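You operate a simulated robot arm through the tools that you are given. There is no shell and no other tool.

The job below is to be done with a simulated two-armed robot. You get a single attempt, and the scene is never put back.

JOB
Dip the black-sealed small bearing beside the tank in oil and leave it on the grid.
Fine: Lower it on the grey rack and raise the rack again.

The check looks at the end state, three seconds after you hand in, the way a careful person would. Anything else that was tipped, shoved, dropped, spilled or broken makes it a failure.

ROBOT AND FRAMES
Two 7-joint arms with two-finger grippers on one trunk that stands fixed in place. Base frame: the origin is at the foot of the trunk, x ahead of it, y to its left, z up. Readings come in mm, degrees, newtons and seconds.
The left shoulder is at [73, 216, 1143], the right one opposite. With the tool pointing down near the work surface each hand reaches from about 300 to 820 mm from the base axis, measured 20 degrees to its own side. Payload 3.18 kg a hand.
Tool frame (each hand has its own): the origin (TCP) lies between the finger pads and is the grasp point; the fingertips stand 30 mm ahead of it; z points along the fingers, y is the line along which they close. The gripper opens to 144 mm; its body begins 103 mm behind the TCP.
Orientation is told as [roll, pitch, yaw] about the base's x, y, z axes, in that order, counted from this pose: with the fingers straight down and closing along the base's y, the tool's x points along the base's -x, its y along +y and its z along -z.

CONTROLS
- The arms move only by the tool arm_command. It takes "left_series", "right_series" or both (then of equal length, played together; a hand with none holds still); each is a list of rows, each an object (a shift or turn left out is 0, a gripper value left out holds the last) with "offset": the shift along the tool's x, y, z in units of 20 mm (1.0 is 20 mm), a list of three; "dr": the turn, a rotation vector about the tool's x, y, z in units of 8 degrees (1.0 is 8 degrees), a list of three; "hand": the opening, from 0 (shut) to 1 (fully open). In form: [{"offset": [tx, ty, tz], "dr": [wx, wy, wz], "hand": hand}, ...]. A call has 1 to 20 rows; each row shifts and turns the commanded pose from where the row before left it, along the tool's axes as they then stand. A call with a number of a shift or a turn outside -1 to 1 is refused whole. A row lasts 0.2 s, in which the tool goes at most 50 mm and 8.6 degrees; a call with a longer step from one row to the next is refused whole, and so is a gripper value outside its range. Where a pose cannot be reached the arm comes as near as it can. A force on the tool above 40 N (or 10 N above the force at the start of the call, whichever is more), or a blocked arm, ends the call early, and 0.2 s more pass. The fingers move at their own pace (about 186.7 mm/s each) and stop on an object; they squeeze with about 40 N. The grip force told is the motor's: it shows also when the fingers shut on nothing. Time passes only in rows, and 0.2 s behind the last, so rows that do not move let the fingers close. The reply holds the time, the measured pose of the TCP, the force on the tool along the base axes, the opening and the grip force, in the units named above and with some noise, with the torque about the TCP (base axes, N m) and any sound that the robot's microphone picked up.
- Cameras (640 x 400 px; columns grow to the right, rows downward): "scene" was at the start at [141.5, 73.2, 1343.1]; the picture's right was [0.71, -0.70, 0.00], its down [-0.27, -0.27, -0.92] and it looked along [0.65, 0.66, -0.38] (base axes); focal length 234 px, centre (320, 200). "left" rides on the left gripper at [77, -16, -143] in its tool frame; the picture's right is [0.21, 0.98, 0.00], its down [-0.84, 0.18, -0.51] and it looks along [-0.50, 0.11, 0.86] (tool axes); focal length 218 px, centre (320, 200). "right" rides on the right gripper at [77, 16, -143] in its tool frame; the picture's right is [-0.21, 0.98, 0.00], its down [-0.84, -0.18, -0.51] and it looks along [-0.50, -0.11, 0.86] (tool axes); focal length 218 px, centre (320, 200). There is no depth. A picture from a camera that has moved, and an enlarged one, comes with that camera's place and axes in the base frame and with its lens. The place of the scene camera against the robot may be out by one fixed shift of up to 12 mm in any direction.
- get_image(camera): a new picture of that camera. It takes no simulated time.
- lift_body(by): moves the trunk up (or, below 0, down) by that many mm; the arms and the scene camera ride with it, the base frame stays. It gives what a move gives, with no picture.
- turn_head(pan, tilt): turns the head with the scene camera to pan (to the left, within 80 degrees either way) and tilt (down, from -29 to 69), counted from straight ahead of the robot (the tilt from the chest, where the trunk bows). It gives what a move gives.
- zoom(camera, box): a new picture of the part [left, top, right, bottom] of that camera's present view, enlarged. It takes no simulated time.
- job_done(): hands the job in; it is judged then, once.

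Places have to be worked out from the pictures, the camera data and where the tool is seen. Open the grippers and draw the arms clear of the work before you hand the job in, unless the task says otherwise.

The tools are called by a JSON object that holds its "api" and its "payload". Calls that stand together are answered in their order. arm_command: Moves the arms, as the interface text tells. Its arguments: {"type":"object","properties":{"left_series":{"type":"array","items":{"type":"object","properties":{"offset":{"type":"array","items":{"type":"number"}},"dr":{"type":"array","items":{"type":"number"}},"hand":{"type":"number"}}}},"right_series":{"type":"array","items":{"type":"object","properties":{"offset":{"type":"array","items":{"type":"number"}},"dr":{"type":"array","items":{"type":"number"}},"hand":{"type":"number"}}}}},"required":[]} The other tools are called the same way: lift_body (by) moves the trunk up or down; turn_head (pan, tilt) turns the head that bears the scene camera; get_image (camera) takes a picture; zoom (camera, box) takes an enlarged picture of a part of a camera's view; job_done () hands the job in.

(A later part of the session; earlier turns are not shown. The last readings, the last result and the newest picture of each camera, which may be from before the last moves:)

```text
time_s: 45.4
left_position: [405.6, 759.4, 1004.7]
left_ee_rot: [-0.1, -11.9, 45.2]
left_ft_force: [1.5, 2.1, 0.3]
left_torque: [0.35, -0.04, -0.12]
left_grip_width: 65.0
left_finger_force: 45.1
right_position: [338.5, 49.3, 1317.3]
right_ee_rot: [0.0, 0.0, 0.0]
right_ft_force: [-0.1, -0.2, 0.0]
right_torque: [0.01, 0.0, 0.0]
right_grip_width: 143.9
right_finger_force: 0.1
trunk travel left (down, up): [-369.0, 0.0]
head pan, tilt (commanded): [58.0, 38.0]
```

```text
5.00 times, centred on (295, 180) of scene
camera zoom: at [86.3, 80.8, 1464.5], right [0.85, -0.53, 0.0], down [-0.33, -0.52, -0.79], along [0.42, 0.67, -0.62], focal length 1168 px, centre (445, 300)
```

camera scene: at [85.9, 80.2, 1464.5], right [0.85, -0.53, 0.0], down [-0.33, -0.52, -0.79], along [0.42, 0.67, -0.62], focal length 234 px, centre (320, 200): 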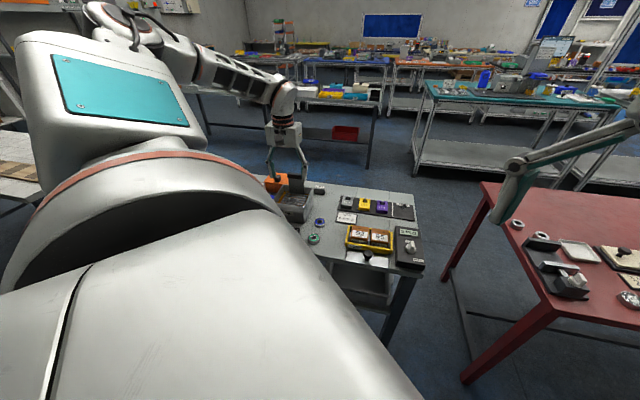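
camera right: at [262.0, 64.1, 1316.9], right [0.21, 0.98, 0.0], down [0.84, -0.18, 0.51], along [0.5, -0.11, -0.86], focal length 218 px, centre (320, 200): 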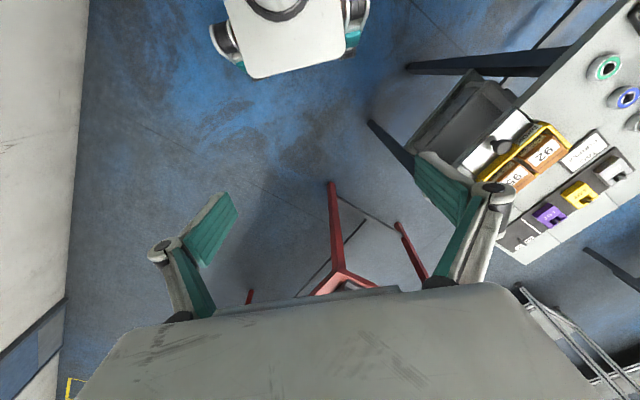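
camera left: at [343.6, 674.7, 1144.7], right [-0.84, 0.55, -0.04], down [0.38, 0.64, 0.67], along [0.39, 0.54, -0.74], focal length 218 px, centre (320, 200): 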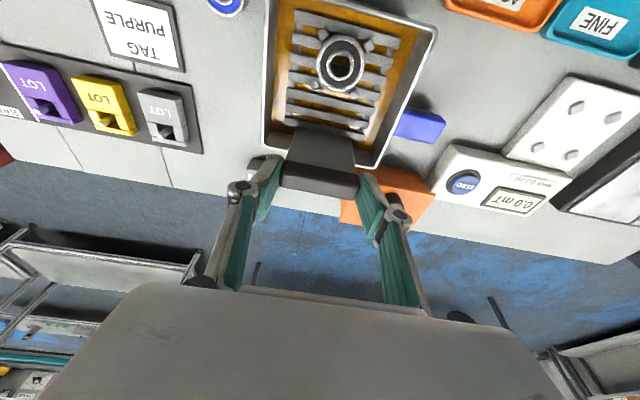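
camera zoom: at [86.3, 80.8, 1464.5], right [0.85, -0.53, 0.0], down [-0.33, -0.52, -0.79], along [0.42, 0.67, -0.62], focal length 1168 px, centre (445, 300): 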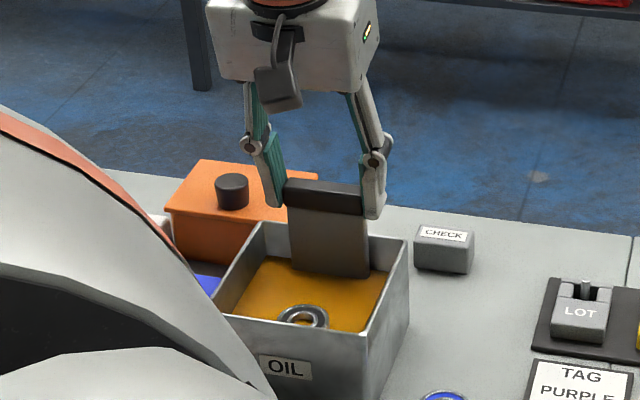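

Slats are under oil and only the bearing's top shows. I continue straight down another 16 mm, watching the force.

{"api": "arm_command", "payload": {"left_series": [{"offset": [0.0624, 0, 0.293]}, {"offset": [0.0624, 0, 0.293]}, {"offset": [0.0416, 0, 0.196]}, {}]}}

{"api": "zoom", "payload": {"camera": "left", "box": [250, 0, 450, 220]}}

{"api": "zoom", "payload": {"camera": "scene", "box": [260, 140, 330, 220]}}

```text
time_s: 46.4
left_position: [406.5, 760.3, 988.4]
left_ee_rot: [-0.1, -11.9, 45.2]
left_ft_force: [2.5, 0.9, 1.9]
left_torque: [0.57, -0.56, 0.15]
left_grip_width: 64.9
left_finger_force: 44.5
right_position: [339.5, 47.9, 1317.4]
right_ee_rot: [0.0, 0.1, 0.0]
right_ft_force: [0.6, 0.1, -0.2]
right_torque: [-0.01, 0.0, 0.01]
right_grip_width: 144.0
right_finger_force: 0.2
trunk travel left (down, up): [-369.0, 0.0]
head pan, tilt (commanded): [58.0, 38.0]
```

```text
1.82 times, centred on (350, 110) of left
camera zoom: at [343.5, 674.8, 1112.8], right [-0.84, 0.55, -0.04], down [0.38, 0.64, 0.67], along [0.39, 0.54, -0.74], focal length 397 px, centre (266, 364)
```

zoom: 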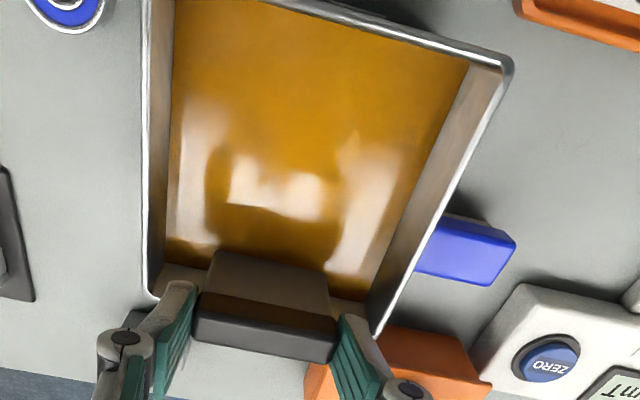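

```text
5.00 times, centred on (295, 180) of scene
camera zoom: at [86.2, 80.2, 1464.5], right [0.85, -0.53, 0.0], down [-0.33, -0.52, -0.79], along [0.42, 0.67, -0.62], focal length 1168 px, centre (445, 300)
```

zoom: 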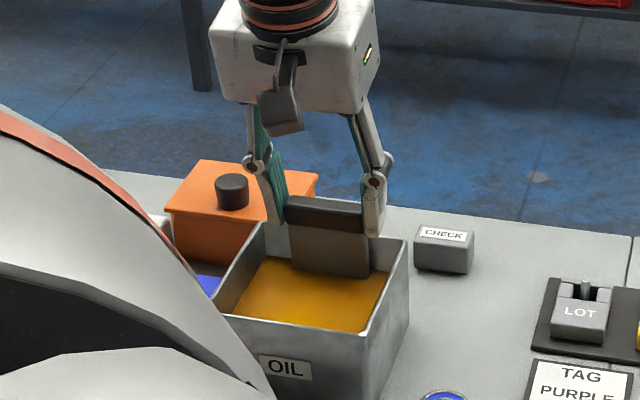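

Bearing is fully submerged, with no resistance. I lower another 6 mm (tips still above the rim) and dwell about 2 s.

{"api": "arm_command", "payload": {"left_series": [{"offset": [0.0312, 0, 0.147]}, {"offset": [0.0312, 0, 0.147]}, {}, {}, {}, {}, {}, {}, {}, {}]}}

{"api": "zoom", "payload": {"camera": "left", "box": [250, 0, 450, 220]}}

{"api": "zoom", "payload": {"camera": "scene", "box": [260, 140, 330, 220]}}

```text
time_s: 48.6
left_position: [406.5, 760.9, 987.8]
left_ee_rot: [0.0, -12.4, 45.0]
left_ft_force: [1.0, 7.8, 38.7]
left_torque: [0.67, -0.41, 0.02]
left_grip_width: 65.2
left_finger_force: 44.6
right_position: [337.8, 45.1, 1318.6]
right_ee_rot: [0.2, 0.0, 0.0]
right_ft_force: [-0.4, -0.1, -0.6]
right_torque: [0.01, 0.04, -0.03]
right_grip_width: 144.3
right_finger_force: 0.0
trunk travel left (down, up): [-369.0, 0.0]
head pan, tilt (commanded): [58.0, 38.0]
```

```text
1.82 times, centred on (350, 110) of left
camera zoom: at [342.8, 673.7, 1111.4], right [-0.84, 0.55, -0.04], down [0.38, 0.63, 0.68], along [0.4, 0.55, -0.74], focal length 397 px, centre (266, 364)
```

zoom: 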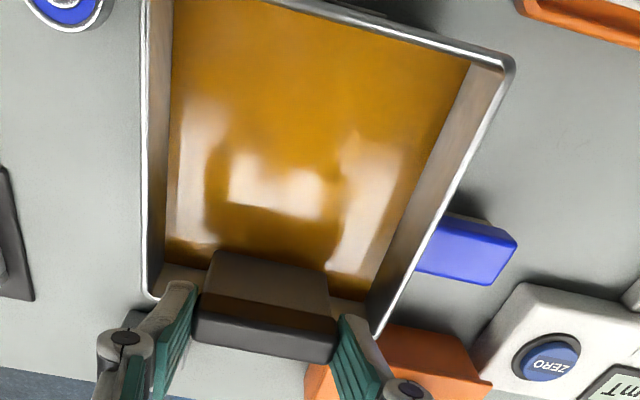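

```text
5.00 times, centred on (295, 180) of scene
camera zoom: at [83.9, 77.3, 1464.9], right [0.85, -0.53, 0.0], down [-0.32, -0.52, -0.79], along [0.42, 0.67, -0.61], focal length 1168 px, centre (445, 300)
```

zoom: 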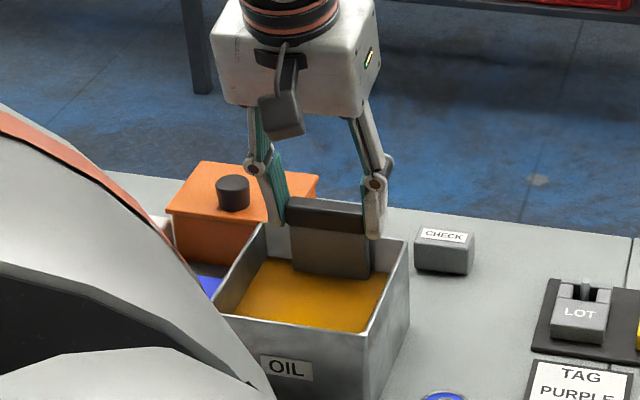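

The rack bottomed out (38.7 N at z≈988) with the bearing fully under oil for 2 s. Now I raise it vertically, smoothly, about 30 mm first.

{"api": "arm_command", "payload": {"left_series": [{"offset": [-0.0624, 0, -0.293]}, {"offset": [-0.0624, 0, -0.293]}, {"offset": [-0.0624, 0, -0.293]}, {"offset": [-0.0624, 0, -0.293]}, {"offset": [-0.0624, 0, -0.293]}, {"offset": [-0.0416, 0, -0.196]}, {}, {}]}}

{"api": "zoom", "payload": {"camera": "left", "box": [250, 0, 450, 220]}}

{"api": "zoom", "payload": {"camera": "scene", "box": [260, 140, 330, 220]}}

```text
time_s: 50.4
left_position: [405.8, 760.8, 1014.2]
left_ee_rot: [-0.1, -11.7, 45.2]
left_ft_force: [7.9, 4.7, -5.5]
left_torque: [-0.71, 0.79, -0.11]
left_grip_width: 65.2
left_finger_force: 45.2
right_position: [339.9, 50.5, 1317.8]
right_ee_rot: [-0.1, 0.1, 0.1]
right_ft_force: [0.2, -0.8, 0.3]
right_torque: [-0.03, 0.01, -0.01]
right_grip_width: 143.9
right_finger_force: 0.1
trunk travel left (down, up): [-369.0, 0.0]
head pan, tilt (commanded): [58.0, 38.0]
```

```text
1.82 times, centred on (350, 110) of left
camera zoom: at [343.8, 674.8, 1139.2], right [-0.84, 0.55, -0.04], down [0.38, 0.64, 0.67], along [0.39, 0.54, -0.74], focal length 397 px, centre (266, 364)
```

zoom: 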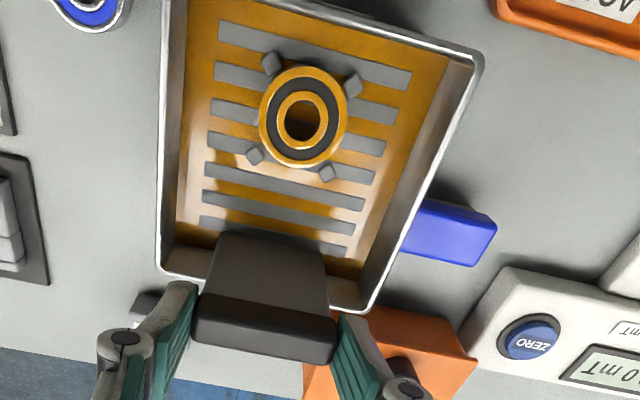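

```text
5.00 times, centred on (295, 180) of scene
camera zoom: at [87.6, 81.9, 1464.3], right [0.85, -0.53, 0.0], down [-0.33, -0.52, -0.79], along [0.42, 0.67, -0.62], focal length 1168 px, centre (445, 300)
```

zoom: 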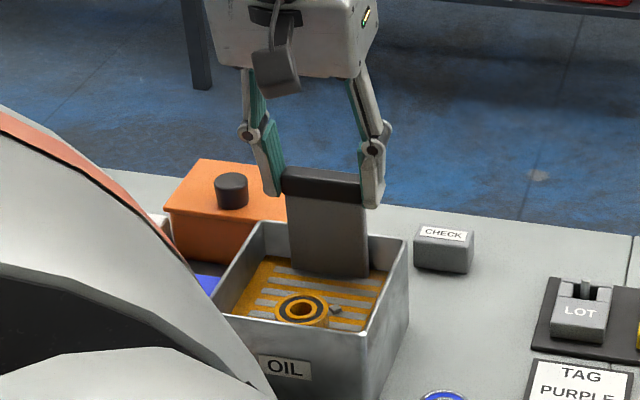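

The bearing came up oil-coated (amber) and sits between the pegs. I raise the last ~6–7 mm to the rack's original height, easing forward half a millimetre to relieve the side load.

{"api": "arm_command", "payload": {"left_series": [{"offset": [-0.056, 0, -0.143]}, {"offset": [-0.0312, 0, -0.147]}, {}, {}]}}

{"api": "zoom", "payload": {"camera": "scene", "box": [260, 140, 330, 220]}}

```text
time_s: 51.4
left_position: [407.0, 759.8, 1020.8]
left_ee_rot: [-0.1, -11.6, 45.2]
left_ft_force: [-3.6, -1.9, -6.1]
left_torque: [-0.61, 0.76, -0.33]
left_grip_width: 65.2
left_finger_force: 44.5
right_position: [339.5, 48.4, 1317.2]
right_ee_rot: [0.0, 0.1, 0.0]
right_ft_force: [0.3, 0.1, 0.0]
right_torque: [-0.02, 0.0, 0.0]
right_grip_width: 144.1
right_finger_force: 0.0
trunk travel left (down, up): [-369.0, 0.0]
head pan, tilt (commanded): [58.0, 38.0]
```

```text
5.00 times, centred on (295, 180) of scene
camera zoom: at [86.2, 81.0, 1464.5], right [0.85, -0.53, 0.0], down [-0.33, -0.52, -0.79], along [0.42, 0.67, -0.62], focal length 1168 px, centre (445, 300)
```

zoom: 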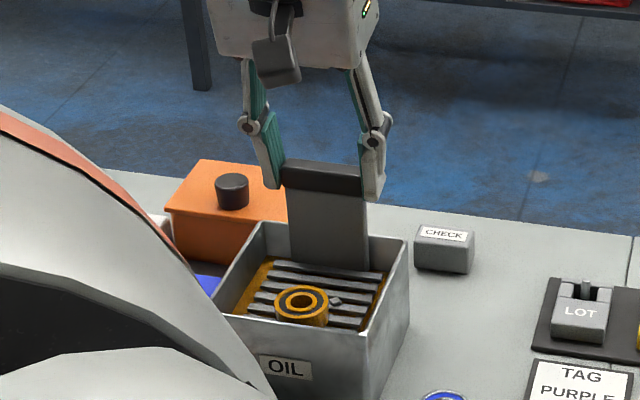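

Rack holds by friction (about 3.5 N vs 2.5 N weight by my readings). I raise 4 mm more to restore its initial height and check for a stop.

{"api": "arm_command", "payload": {"left_series": [{"offset": [-0.02, 0, -0.098]}, {"offset": [-0.02, 0, -0.098]}, {}, {}]}}

{"api": "zoom", "payload": {"camera": "scene", "box": [260, 140, 330, 220]}}

{"api": "zoom", "payload": {"camera": "left", "box": [250, 0, 450, 220]}}

```text
time_s: 52.4
left_position: [406.8, 760.5, 1026.6]
left_ee_rot: [0.0, -11.8, 45.2]
left_ft_force: [-2.9, -2.4, -5.8]
left_torque: [-0.4, 0.63, 0.22]
left_grip_width: 65.2
left_finger_force: 45.1
right_position: [338.7, 49.3, 1319.3]
right_ee_rot: [0.0, 0.1, 0.0]
right_ft_force: [0.2, -0.1, -0.5]
right_torque: [-0.01, -0.01, 0.02]
right_grip_width: 143.8
right_finger_force: 0.1
trunk travel left (down, up): [-369.0, 0.0]
head pan, tilt (commanded): [58.0, 38.0]
```

```text
5.00 times, centred on (295, 180) of scene
camera zoom: at [86.1, 80.9, 1464.5], right [0.85, -0.53, 0.0], down [-0.33, -0.52, -0.79], along [0.42, 0.67, -0.62], focal length 1168 px, centre (445, 300)
```

zoom: 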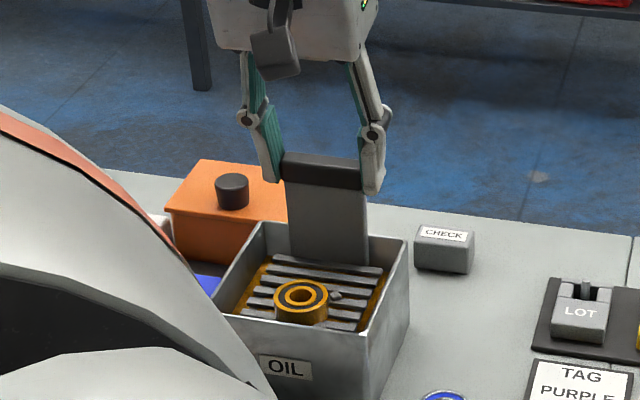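

```text
1.82 times, centred on (350, 110) of left
camera zoom: at [343.5, 674.5, 1151.6], right [-0.84, 0.54, -0.04], down [0.38, 0.64, 0.67], along [0.39, 0.54, -0.74], focal length 397 px, centre (266, 364)
```

zoom: 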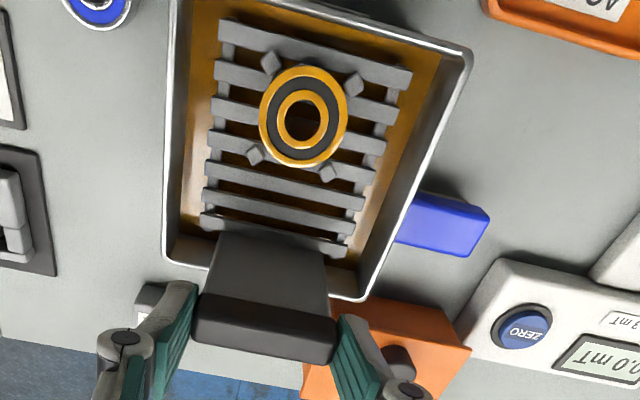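

Rack is back up with the oiled bearing on it. I release the cap by opening to ~100 mm and check the rack stays up.

{"api": "arm_command", "payload": {"left_series": [{"hand": 0.55}, {"hand": 0.7}, {}, {}]}}

{"api": "zoom", "payload": {"camera": "scene", "box": [260, 140, 330, 220]}}

{"api": "zoom", "payload": {"camera": "left", "box": [250, 0, 450, 220]}}

```text
time_s: 53.4
left_position: [405.3, 760.0, 1026.5]
left_ee_rot: [-0.1, -12.0, 45.1]
left_ft_force: [0.6, 0.1, 0.2]
left_torque: [-0.04, -0.01, -0.01]
left_grip_width: 100.8
left_finger_force: 0.0
right_position: [339.5, 47.6, 1317.9]
right_ee_rot: [-0.1, 0.1, 0.0]
right_ft_force: [-0.4, 0.2, -0.1]
right_torque: [0.03, 0.01, 0.0]
right_grip_width: 144.0
right_finger_force: 0.1
trunk travel left (down, up): [-369.0, 0.0]
head pan, tilt (commanded): [58.0, 38.0]
```

```text
5.00 times, centred on (295, 180) of scene
camera zoom: at [86.1, 80.6, 1464.5], right [0.85, -0.53, 0.0], down [-0.33, -0.52, -0.79], along [0.42, 0.67, -0.62], focal length 1168 px, centre (445, 300)
```

zoom: 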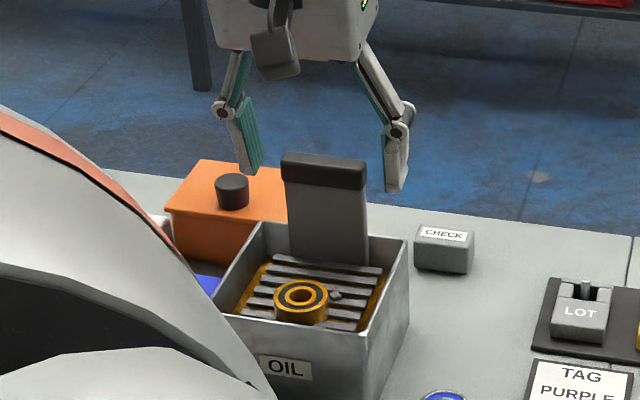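

```text
1.82 times, centred on (350, 110) of left
camera zoom: at [343.5, 674.4, 1151.8], right [-0.84, 0.55, -0.04], down [0.38, 0.64, 0.67], along [0.39, 0.54, -0.74], focal length 397 px, centre (266, 364)
```

zoom: 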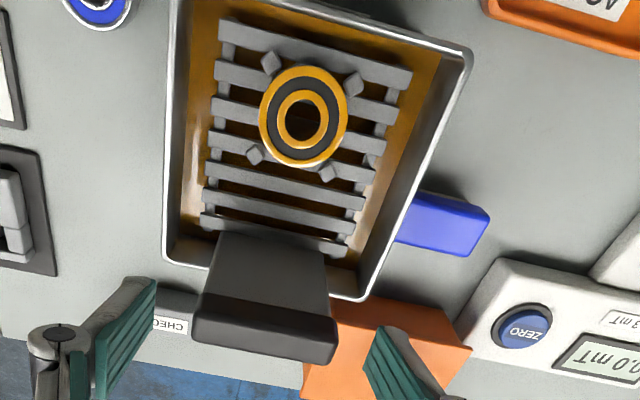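

Rack stays raised. I retreat straight back ~60 mm (fingers straddling the cap), then untilt the tool and rise a little.

{"api": "arm_command", "payload": {"left_series": [{"offset": [0.7335, 0, -0.156]}, {"offset": [0.7335, 0, -0.156]}, {"offset": [0.7335, 0, -0.156]}, {"offset": [0.7335, 0, -0.156]}, {"dr": [0, 0.75, 0]}, {"dr": [0, 0.75, 0]}, {"offset": [0, 0, -1]}, {}]}}

{"api": "get_image", "payload": {"camera": "left"}}

{"api": "zoom", "payload": {"camera": "left", "box": [220, 60, 420, 230]}}

```text
time_s: 55.2
left_position: [364.9, 716.0, 1046.5]
left_ee_rot: [0.0, 0.3, 45.0]
left_ft_force: [0.7, 0.0, 0.4]
left_torque: [0.03, -0.02, 0.0]
left_grip_width: 100.8
left_finger_force: 0.1
right_position: [339.5, 49.6, 1317.2]
right_ee_rot: [0.0, 0.1, 0.0]
right_ft_force: [-0.3, -0.2, 0.5]
right_torque: [0.0, 0.0, 0.0]
right_grip_width: 143.8
right_finger_force: 0.0
trunk travel left (down, up): [-369.0, 0.0]
head pan, tilt (commanded): [58.0, 38.0]
```

```text
taken
camera left: at [322.5, 652.0, 1190.1], right [-0.84, 0.54, 0.0], down [0.47, 0.73, 0.5], along [0.27, 0.42, -0.86], focal length 218 px, centre (320, 200)
```

left: 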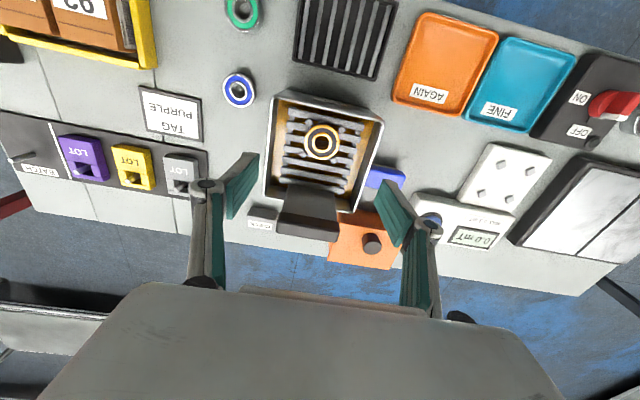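

```text
2.35 times, centred on (320, 145) of left
camera zoom: at [322.5, 652.0, 1190.1], right [-0.84, 0.54, 0.0], down [0.47, 0.73, 0.5], along [0.27, 0.42, -0.86], focal length 514 px, centre (320, 329)
```

zoom: 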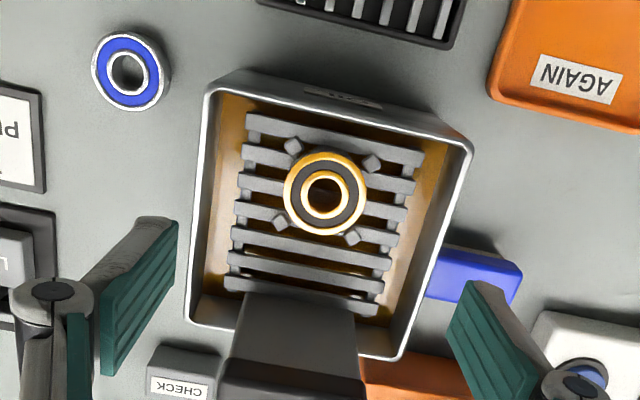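

Oiled bearing now at about A≈756.5, B≈249.7, bottom ≈ z 925. I narrow the gripper to 52 mm, centre over it and descend to ~z 976 for a check.

{"api": "arm_command", "payload": {"left_series": [{"offset": [0.28, 0.06, 0], "hand": 0.36}, {"hand": 0.36}, {"offset": [0, 0, 0.9]}, {"offset": [0, 0, 0.9]}, {"offset": [0, 0, 0.9]}, {"offset": [0, 0, 0.8]}, {}]}}

{"api": "zoom", "payload": {"camera": "left", "box": [240, 80, 400, 220]}}

{"api": "zoom", "payload": {"camera": "scene", "box": [260, 150, 330, 220]}}

```text
time_s: 56.8
left_position: [358.5, 715.3, 976.5]
left_ee_rot: [-0.1, 0.1, 45.1]
left_ft_force: [0.0, 0.2, -0.3]
left_torque: [0.02, 0.03, -0.01]
left_grip_width: 51.8
left_finger_force: 0.0
right_position: [338.8, 48.6, 1318.6]
right_ee_rot: [-0.1, 0.1, 0.1]
right_ft_force: [-0.1, -0.1, 0.2]
right_torque: [0.04, 0.04, 0.03]
right_grip_width: 144.1
right_finger_force: 0.0
trunk travel left (down, up): [-369.0, 0.0]
head pan, tilt (commanded): [58.0, 38.0]
```

```text
2.86 times, centred on (320, 150) of left
camera zoom: at [315.5, 649.0, 1121.1], right [-0.84, 0.54, 0.0], down [0.47, 0.72, 0.51], along [0.27, 0.42, -0.86], focal length 624 px, centre (320, 343)
```

zoom: 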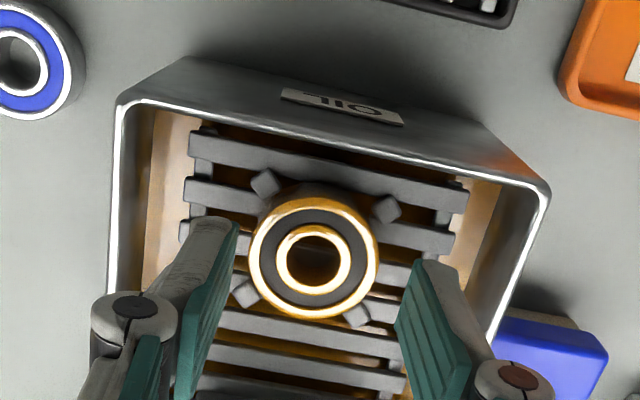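

```text
5.71 times, centred on (295, 185) of scene
camera zoom: at [86.0, 80.2, 1464.5], right [0.85, -0.53, 0.0], down [-0.33, -0.52, -0.79], along [0.42, 0.67, -0.62], focal length 1334 px, centre (463, 286)
```

zoom: 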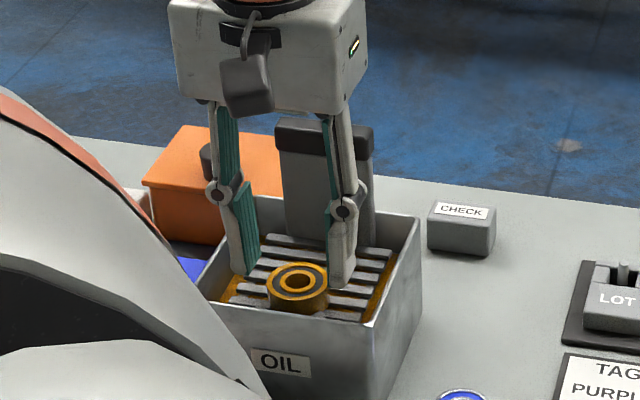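

TCP is ~2 mm left of the bearing; I shift 2 mm right and descend 18 mm to straddle it.

{"api": "arm_command", "payload": {"left_series": [{"offset": [0, -0.1, 0.3]}, {"offset": [0, 0, 0.3]}, {"offset": [0, 0, 0.3]}, {}]}}

{"api": "zoom", "payload": {"camera": "left", "box": [240, 80, 400, 220]}}

{"api": "zoom", "payload": {"camera": "scene", "box": [265, 160, 325, 220]}}

```text
time_s: 57.8
left_position: [359.6, 712.5, 959.2]
left_ee_rot: [-0.1, 0.0, 45.2]
left_ft_force: [0.1, 0.3, 0.8]
left_torque: [0.0, -0.01, 0.02]
left_grip_width: 52.0
left_finger_force: 0.2
right_position: [338.3, 48.4, 1317.6]
right_ee_rot: [0.1, 0.0, -0.1]
right_ft_force: [1.0, -0.1, 0.3]
right_torque: [0.01, -0.01, 0.0]
right_grip_width: 143.9
right_finger_force: 0.1
trunk travel left (down, up): [-369.0, 0.0]
head pan, tilt (commanded): [58.0, 38.0]
```

```text
2.86 times, centred on (320, 150) of left
camera zoom: at [317.5, 647.3, 1102.8], right [-0.84, 0.54, 0.0], down [0.47, 0.73, 0.51], along [0.27, 0.42, -0.86], focal length 624 px, centre (320, 343)
```

zoom: 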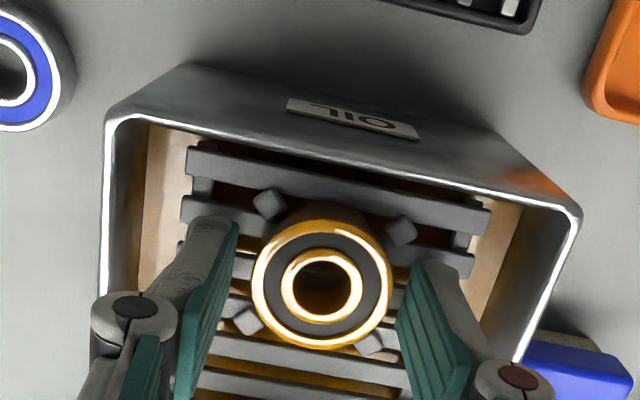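

```text
6.67 times, centred on (295, 190) of scene
camera zoom: at [86.0, 80.4, 1464.5], right [0.85, -0.53, 0.0], down [-0.33, -0.52, -0.79], along [0.42, 0.67, -0.62], focal length 1557 px, centre (487, 267)
```

zoom: 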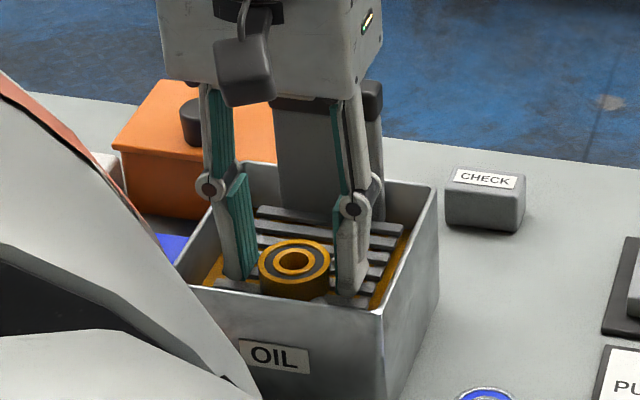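

Bearing appears exactly where it was in the hand before (same image place), so height and centring match. Closing on it.

{"api": "arm_command", "payload": {"left_series": [{"hand": 0.2}, {"hand": 0}, {"hand": 0}, {"hand": 0}, {}]}}

{"api": "zoom", "payload": {"camera": "left", "box": [240, 80, 400, 220]}}

```text
time_s: 59.0
left_position: [362.2, 713.5, 959.9]
left_ee_rot: [-0.1, 0.2, 45.2]
left_ft_force: [-0.7, -0.2, -0.4]
left_torque: [0.01, -0.02, -0.02]
left_grip_width: 38.8
left_finger_force: 39.5
right_position: [339.2, 48.6, 1318.2]
right_ee_rot: [0.0, 0.0, 0.0]
right_ft_force: [-0.4, 0.9, 0.1]
right_torque: [0.02, -0.02, 0.02]
right_grip_width: 144.0
right_finger_force: 0.0
trunk travel left (down, up): [-369.0, 0.0]
head pan, tilt (commanded): [58.0, 38.0]
```

```text
2.86 times, centred on (320, 150) of left
camera zoom: at [317.6, 647.5, 1102.7], right [-0.84, 0.54, 0.0], down [0.47, 0.73, 0.51], along [0.27, 0.42, -0.86], focal length 624 px, centre (320, 343)
```

zoom: 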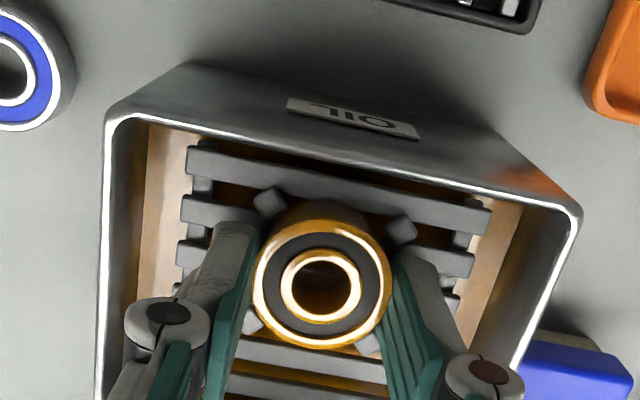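

Gripped (38.8 mm, 40 N). I lift it straight up above the rack and hold over the tank ~3 s so oil drips back in.

{"api": "arm_command", "payload": {"left_series": [{"offset": [0, 0, -0.4]}, {"offset": [0, 0, -0.8]}, {"offset": [0, 0, -0.8]}, {"offset": [0, 0, -0.6]}, {}, {}, {}, {}, {}, {}, {}, {}, {}, {}, {}, {}, {}, {}]}}

{"api": "get_image", "payload": {"camera": "left"}}

{"api": "zoom", "payload": {"camera": "scene", "box": [255, 140, 345, 230]}}

```text
time_s: 62.8
left_position: [359.8, 711.9, 1010.3]
left_ee_rot: [0.0, 0.0, 45.2]
left_ft_force: [-0.2, -0.1, -1.1]
left_torque: [0.04, 0.02, -0.02]
left_grip_width: 38.3
left_finger_force: 40.6
right_position: [338.9, 48.9, 1317.7]
right_ee_rot: [-0.1, 0.1, -0.1]
right_ft_force: [-0.4, -1.0, -0.2]
right_torque: [0.01, 0.01, -0.02]
right_grip_width: 144.1
right_finger_force: 0.0
trunk travel left (down, up): [-369.0, 0.0]
head pan, tilt (commanded): [58.0, 38.0]
```

```text
taken
camera left: at [317.3, 646.8, 1154.4], right [-0.84, 0.54, 0.0], down [0.47, 0.73, 0.51], along [0.27, 0.42, -0.86], focal length 218 px, centre (320, 200)
```

left: 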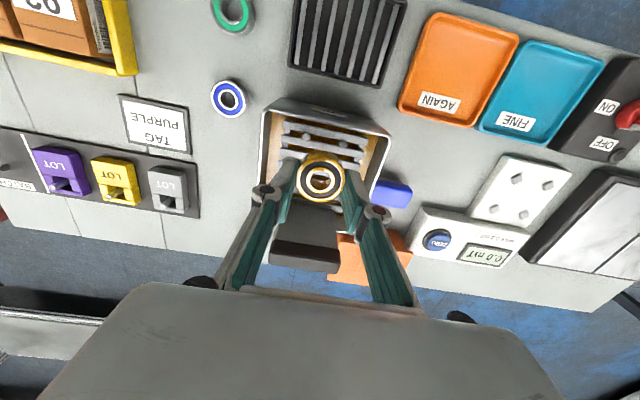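

```text
4.44 times, centred on (300, 185) of scene
camera zoom: at [86.2, 80.6, 1464.5], right [0.85, -0.53, 0.0], down [-0.33, -0.52, -0.79], along [0.42, 0.67, -0.62], focal length 1038 px, centre (409, 267)
```

zoom: 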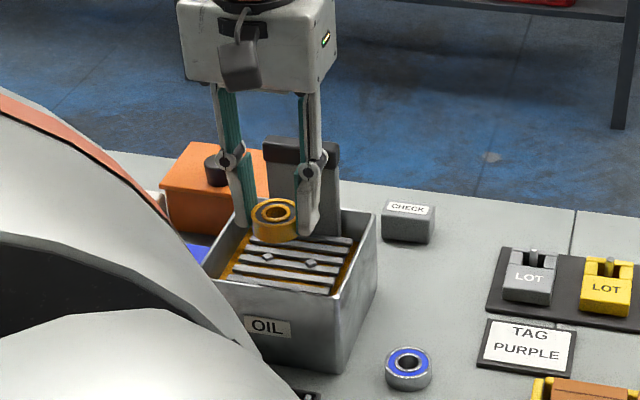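

Bearing dripped over the tank. The grid spans about A 604–683, B 197–302; I move back over its centre (TCP A≈644, B≈250) at this height, then descend to z≈940 and look.

{"api": "arm_command", "payload": {"left_series": [{"offset": [0.95, 0, 0]}, {"offset": [0.95, 0, 0]}, {"offset": [0.95, 0, 0]}, {"offset": [0.95, 0, 0]}, {"offset": [0.95, 0, 0]}, {"offset": [0.95, 0, 0]}, {}]}}

{"api": "get_image", "payload": {"camera": "left"}}

{"api": "get_image", "payload": {"camera": "scene"}}

```text
time_s: 64.4
left_position: [281.8, 631.9, 1011.2]
left_ee_rot: [-0.1, 0.1, 45.1]
left_ft_force: [-0.1, -0.7, -1.4]
left_torque: [-0.01, 0.01, 0.01]
left_grip_width: 38.7
left_finger_force: 39.7
right_position: [339.5, 49.1, 1318.1]
right_ee_rot: [0.0, 0.0, 0.0]
right_ft_force: [-0.7, -0.1, 0.1]
right_torque: [0.01, 0.03, -0.01]
right_grip_width: 144.2
right_finger_force: 0.0
trunk travel left (down, up): [-369.0, 0.0]
head pan, tilt (commanded): [58.0, 38.0]
```

```text
taken
camera left: at [239.0, 565.8, 1154.3], right [-0.84, 0.54, 0.0], down [0.47, 0.73, 0.5], along [0.27, 0.42, -0.86], focal length 218 px, centre (320, 200)
```

left: 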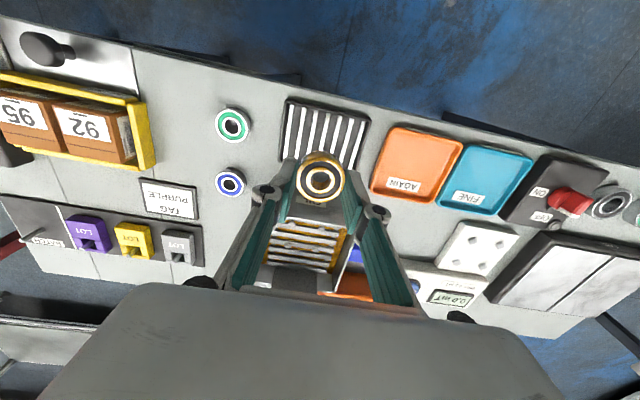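

```text
taken
camera scene: at [86.5, 81.1, 1464.4], right [0.85, -0.53, 0.0], down [-0.33, -0.52, -0.79], along [0.42, 0.67, -0.62], focal length 234 px, centre (320, 200)
```

scene: 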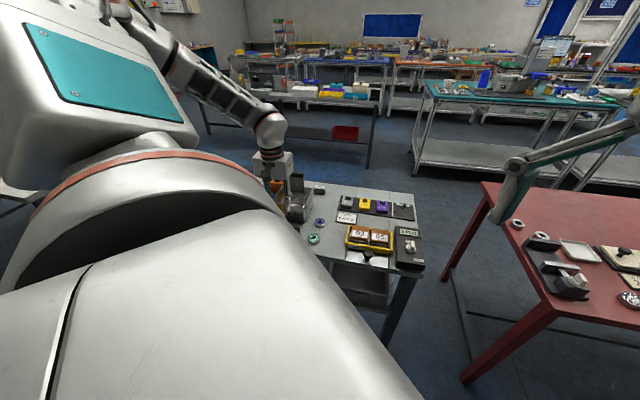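

The scene camera's view of the grid is blocked by the left arm, so I rely on the wrist camera; zooming on the grid.

{"api": "zoom", "payload": {"camera": "left", "box": [260, 80, 390, 210]}}

{"api": "zoom", "payload": {"camera": "scene", "box": [250, 140, 340, 240]}}

```text
3.08 times, centred on (325, 145) of left
camera zoom: at [239.0, 565.8, 1154.3], right [-0.84, 0.54, 0.0], down [0.47, 0.73, 0.5], along [0.27, 0.42, -0.86], focal length 672 px, centre (305, 369)
```

zoom: 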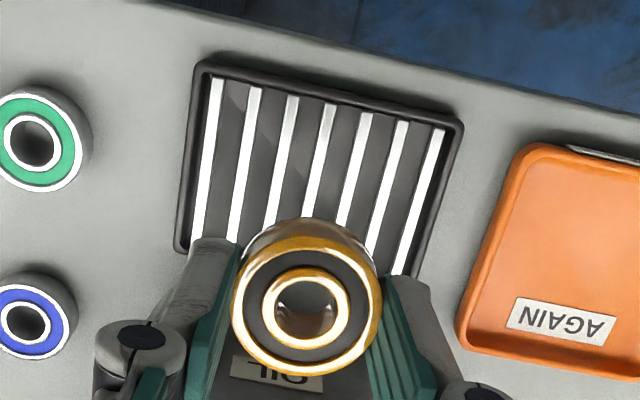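

```text
4.00 times, centred on (295, 190) of scene
camera zoom: at [86.5, 81.1, 1464.4], right [0.85, -0.53, 0.0], down [-0.33, -0.52, -0.79], along [0.42, 0.67, -0.62], focal length 934 px, centre (420, 240)
```

zoom: 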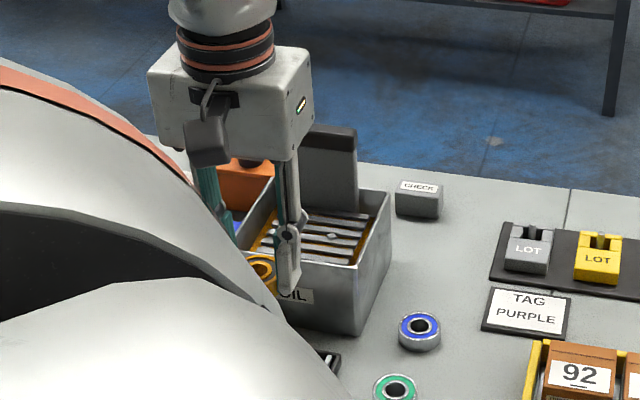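

Grid measured: A 606–684, B 197–304, centre ≈ (645, 250.7). I shift 3 mm left and descend to z≈925 (bearing bottom ≈ z 892).

{"api": "arm_command", "payload": {"left_series": [{"offset": [0, 0.15, 0.8]}, {"offset": [0, 0, 0.9]}, {"offset": [0, 0, 0.9]}, {"offset": [0, 0, 0.9]}, {"offset": [0, 0, 0.8]}, {}]}}

{"api": "zoom", "payload": {"camera": "left", "box": [240, 60, 400, 220]}}

{"api": "get_image", "payload": {"camera": "right"}}

```text
time_s: 65.8
left_position: [278.5, 633.8, 925.1]
left_ee_rot: [-0.1, 0.1, 45.1]
left_ft_force: [-0.3, 0.3, 0.6]
left_torque: [-0.02, -0.01, -0.02]
left_grip_width: 38.7
left_finger_force: 39.7
right_position: [339.8, 49.4, 1318.5]
right_ee_rot: [0.0, 0.0, 0.1]
right_ft_force: [0.4, 0.1, 0.7]
right_torque: [0.02, -0.04, 0.0]
right_grip_width: 144.1
right_finger_force: 0.0
trunk travel left (down, up): [-369.0, 0.0]
head pan, tilt (commanded): [58.0, 38.0]
```

```text
2.50 times, centred on (320, 140) of left
camera zoom: at [235.4, 568.4, 1069.0], right [-0.84, 0.54, 0.0], down [0.47, 0.73, 0.51], along [0.27, 0.42, -0.86], focal length 546 px, centre (320, 350)
```

zoom: 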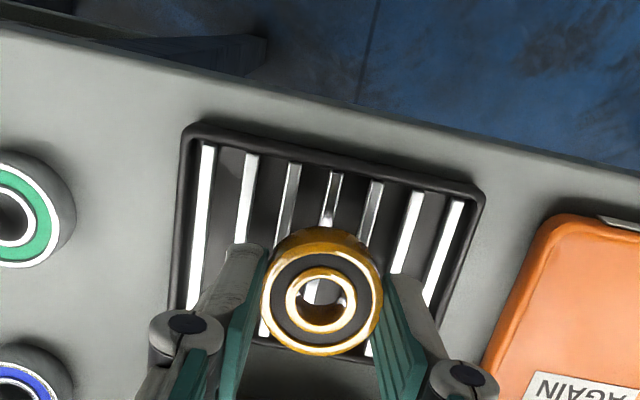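

```text
taken
camera right: at [261.9, 63.9, 1460.9], right [0.21, 0.98, 0.0], down [0.84, -0.18, 0.51], along [0.5, -0.11, -0.86], focal length 218 px, centre (320, 200)
```

right: 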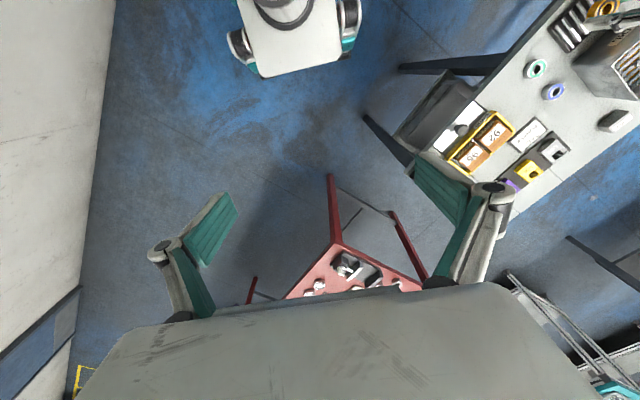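

Centred over the grid (A≈645, B≈251), grid top ≈ z 868–870, bearing bottom ≈ z 892. I descend 16 mm, then feel for contact.

{"api": "arm_command", "payload": {"left_series": [{"offset": [0, 0, 0.4]}, {"offset": [0, 0, 0.25]}, {"offset": [0, 0, 0.15]}, {}]}}

{"api": "zoom", "payload": {"camera": "left", "box": [240, 60, 400, 220]}}

{"api": "zoom", "payload": {"camera": "right", "box": [540, 0, 640, 80]}}

```text
time_s: 66.8
left_position: [278.4, 633.6, 909.5]
left_ee_rot: [-0.1, 0.1, 45.0]
left_ft_force: [-0.3, 1.0, -1.4]
left_torque: [0.02, 0.03, 0.02]
left_grip_width: 38.8
left_finger_force: 39.9
right_position: [339.1, 48.7, 1318.8]
right_ee_rot: [0.0, 0.1, 0.0]
right_ft_force: [0.3, -0.6, 1.1]
right_torque: [-0.01, 0.01, -0.01]
right_grip_width: 143.7
right_finger_force: 0.2
trunk travel left (down, up): [-369.0, 0.0]
head pan, tilt (commanded): [58.0, 38.0]
```

```text
2.50 times, centred on (320, 140) of left
camera zoom: at [234.9, 568.3, 1053.0], right [-0.84, 0.54, 0.0], down [0.47, 0.73, 0.51], along [0.27, 0.42, -0.86], focal length 546 px, centre (320, 350)
```

zoom: 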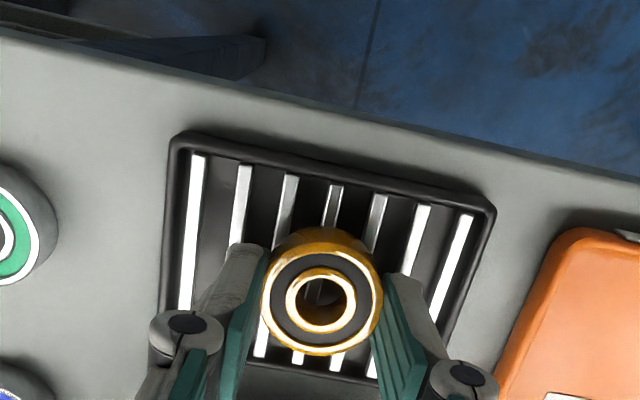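

```text
5.00 times, centred on (590, 40) of right
camera zoom: at [262.0, 64.0, 1460.9], right [0.21, 0.98, 0.0], down [0.84, -0.18, 0.51], along [0.5, -0.11, -0.86], focal length 1091 px, centre (-1030, 1000)
```

zoom: 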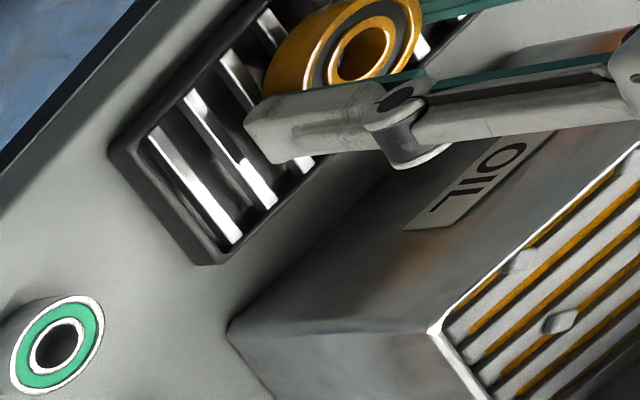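

Still free (no contact force). I lower in 2 mm steps, 4 mm total, and check the force.

{"api": "arm_command", "payload": {"left_series": [{"offset": [0, 0, 0.1]}, {"offset": [0, 0, 0.1]}, {}]}}

{"api": "zoom", "payload": {"camera": "right", "box": [540, 0, 640, 80]}}

```text
time_s: 67.6
left_position: [278.2, 633.9, 906.2]
left_ee_rot: [0.0, 0.1, 45.1]
left_ft_force: [-0.2, 0.5, 3.3]
left_torque: [-0.07, 0.03, -0.02]
left_grip_width: 38.8
left_finger_force: 40.2
right_position: [339.4, 47.6, 1318.6]
right_ee_rot: [-0.1, 0.0, 0.0]
right_ft_force: [-0.1, 0.1, 0.4]
right_torque: [0.01, 0.02, -0.01]
right_grip_width: 144.2
right_finger_force: 0.0
trunk travel left (down, up): [-369.0, 0.0]
head pan, tilt (commanded): [58.0, 38.0]
```

```text
5.00 times, centred on (590, 40) of right
camera zoom: at [261.8, 63.8, 1461.0], right [0.21, 0.98, 0.0], down [0.84, -0.18, 0.51], along [0.5, -0.11, -0.86], focal length 1091 px, centre (-1030, 1000)
```

zoom: 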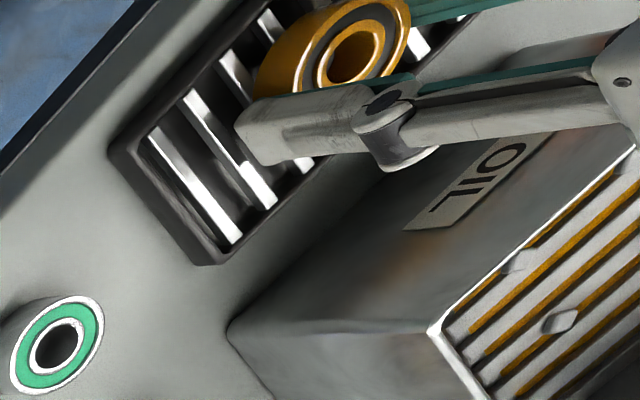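

Contact: Fz rose to +3.3 N (free ≈ −1 N), so the bearing is resting on the bars. I release by opening to ~50 mm.

{"api": "arm_command", "payload": {"left_series": [{"hand": 0.3}, {"hand": 0.35}, {}, {}]}}

{"api": "zoom", "payload": {"camera": "left", "box": [240, 60, 400, 220]}}

{"api": "zoom", "payload": {"camera": "right", "box": [540, 0, 640, 80]}}

```text
time_s: 68.6
left_position: [277.1, 633.6, 905.3]
left_ee_rot: [-0.1, 0.1, 45.1]
left_ft_force: [-1.1, -0.2, 0.0]
left_torque: [0.01, -0.02, -0.02]
left_grip_width: 50.6
left_finger_force: 0.0
right_position: [339.5, 48.4, 1318.5]
right_ee_rot: [0.0, 0.1, 0.0]
right_ft_force: [0.4, 0.6, 0.2]
right_torque: [0.0, -0.02, 0.01]
right_grip_width: 144.0
right_finger_force: 0.1
trunk travel left (down, up): [-369.0, 0.0]
head pan, tilt (commanded): [58.0, 38.0]
```

```text
2.50 times, centred on (320, 140) of left
camera zoom: at [235.1, 568.1, 1049.1], right [-0.84, 0.54, 0.0], down [0.47, 0.73, 0.51], along [0.27, 0.42, -0.86], focal length 546 px, centre (320, 350)
```

zoom: 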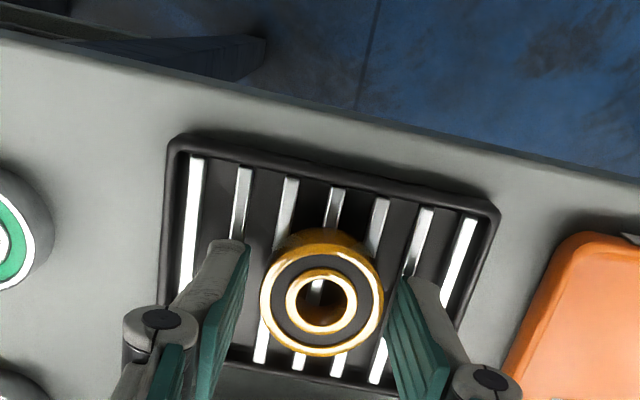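

```text
5.00 times, centred on (590, 40) of right
camera zoom: at [262.0, 64.0, 1460.9], right [0.21, 0.98, 0.0], down [0.84, -0.18, 0.51], along [0.5, -0.11, -0.86], focal length 1091 px, centre (-1030, 1000)
```

zoom: 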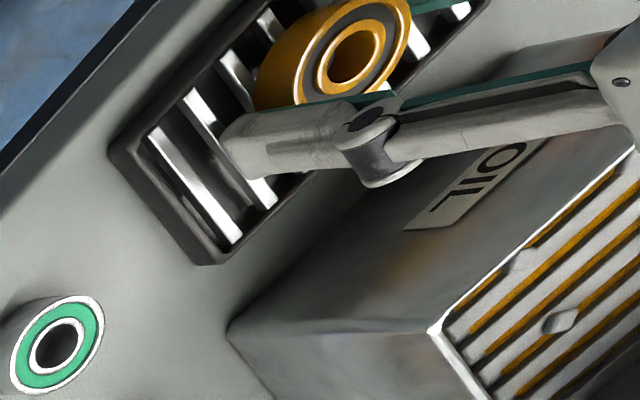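

Released and the bearing sits flat and centred on the bars. I raise the hand straight up.

{"api": "arm_command", "payload": {"left_series": [{"offset": [0, 0, -0.4]}, {"offset": [0, 0, -0.8]}, {"offset": [0, 0, -1]}, {"offset": [0, 0, -1]}, {"offset": [0, 0, -1]}, {"offset": [0, 0, -1]}, {"offset": [0, 0, -1]}, {"offset": [0, 0, -1]}, {}]}}

{"api": "get_image", "payload": {"camera": "left"}}

{"api": "zoom", "payload": {"camera": "left", "box": [220, 60, 420, 260]}}

```text
time_s: 70.6
left_position: [278.0, 634.9, 1047.6]
left_ee_rot: [-0.1, 0.2, 45.2]
left_ft_force: [-0.1, 0.1, -0.7]
left_torque: [-0.03, 0.03, -0.03]
left_grip_width: 50.3
left_finger_force: 0.1
right_position: [339.2, 49.3, 1318.5]
right_ee_rot: [0.0, 0.1, -0.1]
right_ft_force: [0.0, 0.0, 0.4]
right_torque: [0.01, 0.0, -0.02]
right_grip_width: 143.7
right_finger_force: 0.2
trunk travel left (down, up): [-369.0, 0.0]
head pan, tilt (commanded): [58.0, 38.0]
```

```text
taken
camera left: at [235.1, 569.1, 1192.1], right [-0.84, 0.54, 0.0], down [0.47, 0.73, 0.5], along [0.27, 0.42, -0.86], focal length 218 px, centre (320, 200)
```

left: 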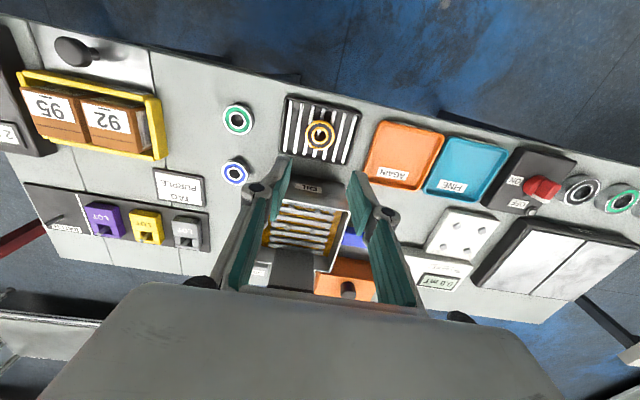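

```text
2.00 times, centred on (320, 160) of left
camera zoom: at [235.1, 569.1, 1192.1], right [-0.84, 0.54, 0.0], down [0.47, 0.73, 0.5], along [0.27, 0.42, -0.86], focal length 436 px, centre (320, 280)
```

zoom: 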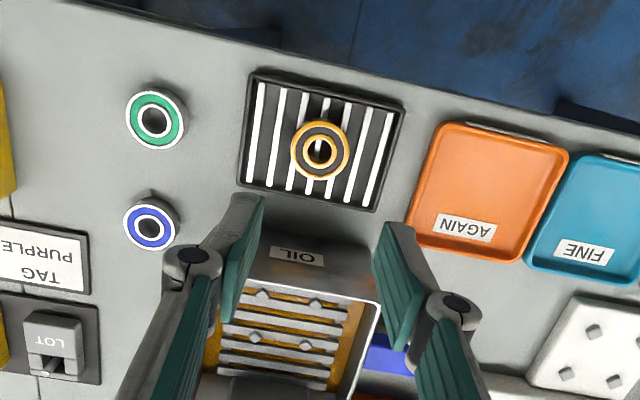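

Job state looks right: oiled bearing on the grid, empty rack raised, nothing else moved. Now I raise and withdraw the left hand back and to the right, clear of the bench, and open the gripper.

{"api": "arm_command", "payload": {"left_series": [{"offset": [0, 0, -1]}, {"offset": [0, 0, -1]}, {"offset": [0.5, -0.9, 0]}, {"offset": [0.5, -0.9, 0]}, {"offset": [0.5, -0.9, 0]}, {"offset": [0.5, -0.9, 0]}, {"offset": [0.5, -0.9, 0]}, {"offset": [0.5, -0.9, 0]}, {"offset": [0.5, -0.9, 0]}, {"offset": [0.5, -0.9, 0]}, {"offset": [0.5, -0.9, 0]}, {"offset": [0.5, -0.9, 0]}, {"hand": 1}, {"hand": 1}, {}]}}

{"api": "get_image", "payload": {"camera": "left"}}

{"api": "get_image", "payload": {"camera": "scene"}}

```text
time_s: 73.8
left_position: [334.5, 435.9, 1090.4]
left_ee_rot: [-0.2, 0.1, 45.2]
left_ft_force: [-0.4, 0.7, 0.3]
left_torque: [0.0, -0.04, 0.01]
left_grip_width: 144.0
left_finger_force: 0.0
right_position: [339.6, 49.2, 1318.6]
right_ee_rot: [0.0, 0.1, 0.1]
right_ft_force: [-0.1, -0.9, -0.2]
right_torque: [-0.04, 0.02, -0.01]
right_grip_width: 144.2
right_finger_force: 0.1
trunk travel left (down, up): [-369.0, 0.0]
head pan, tilt (commanded): [58.0, 38.0]
```

```text
taken
camera left: at [292.5, 370.4, 1233.9], right [-0.84, 0.54, 0.0], down [0.47, 0.73, 0.51], along [0.27, 0.42, -0.86], focal length 218 px, centre (320, 200)
```

left: 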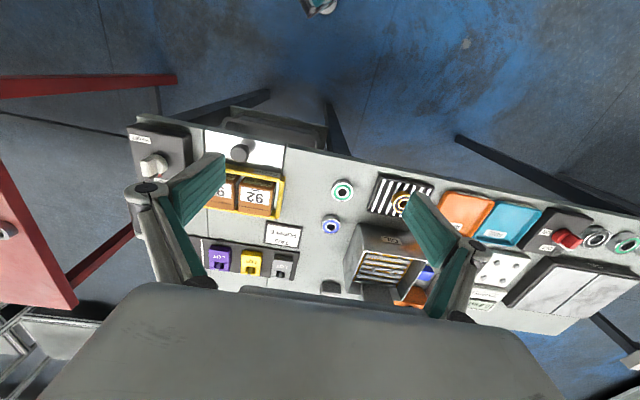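

```text
taken
camera scene: at [86.0, 80.7, 1464.5], right [0.85, -0.53, 0.0], down [-0.33, -0.52, -0.79], along [0.42, 0.67, -0.62], focal length 234 px, centre (320, 200)
```

scene: 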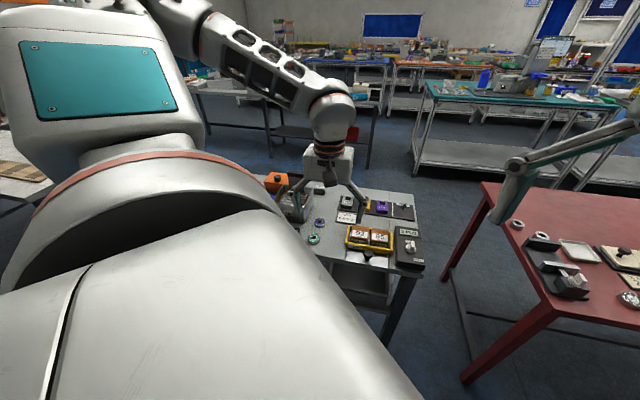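

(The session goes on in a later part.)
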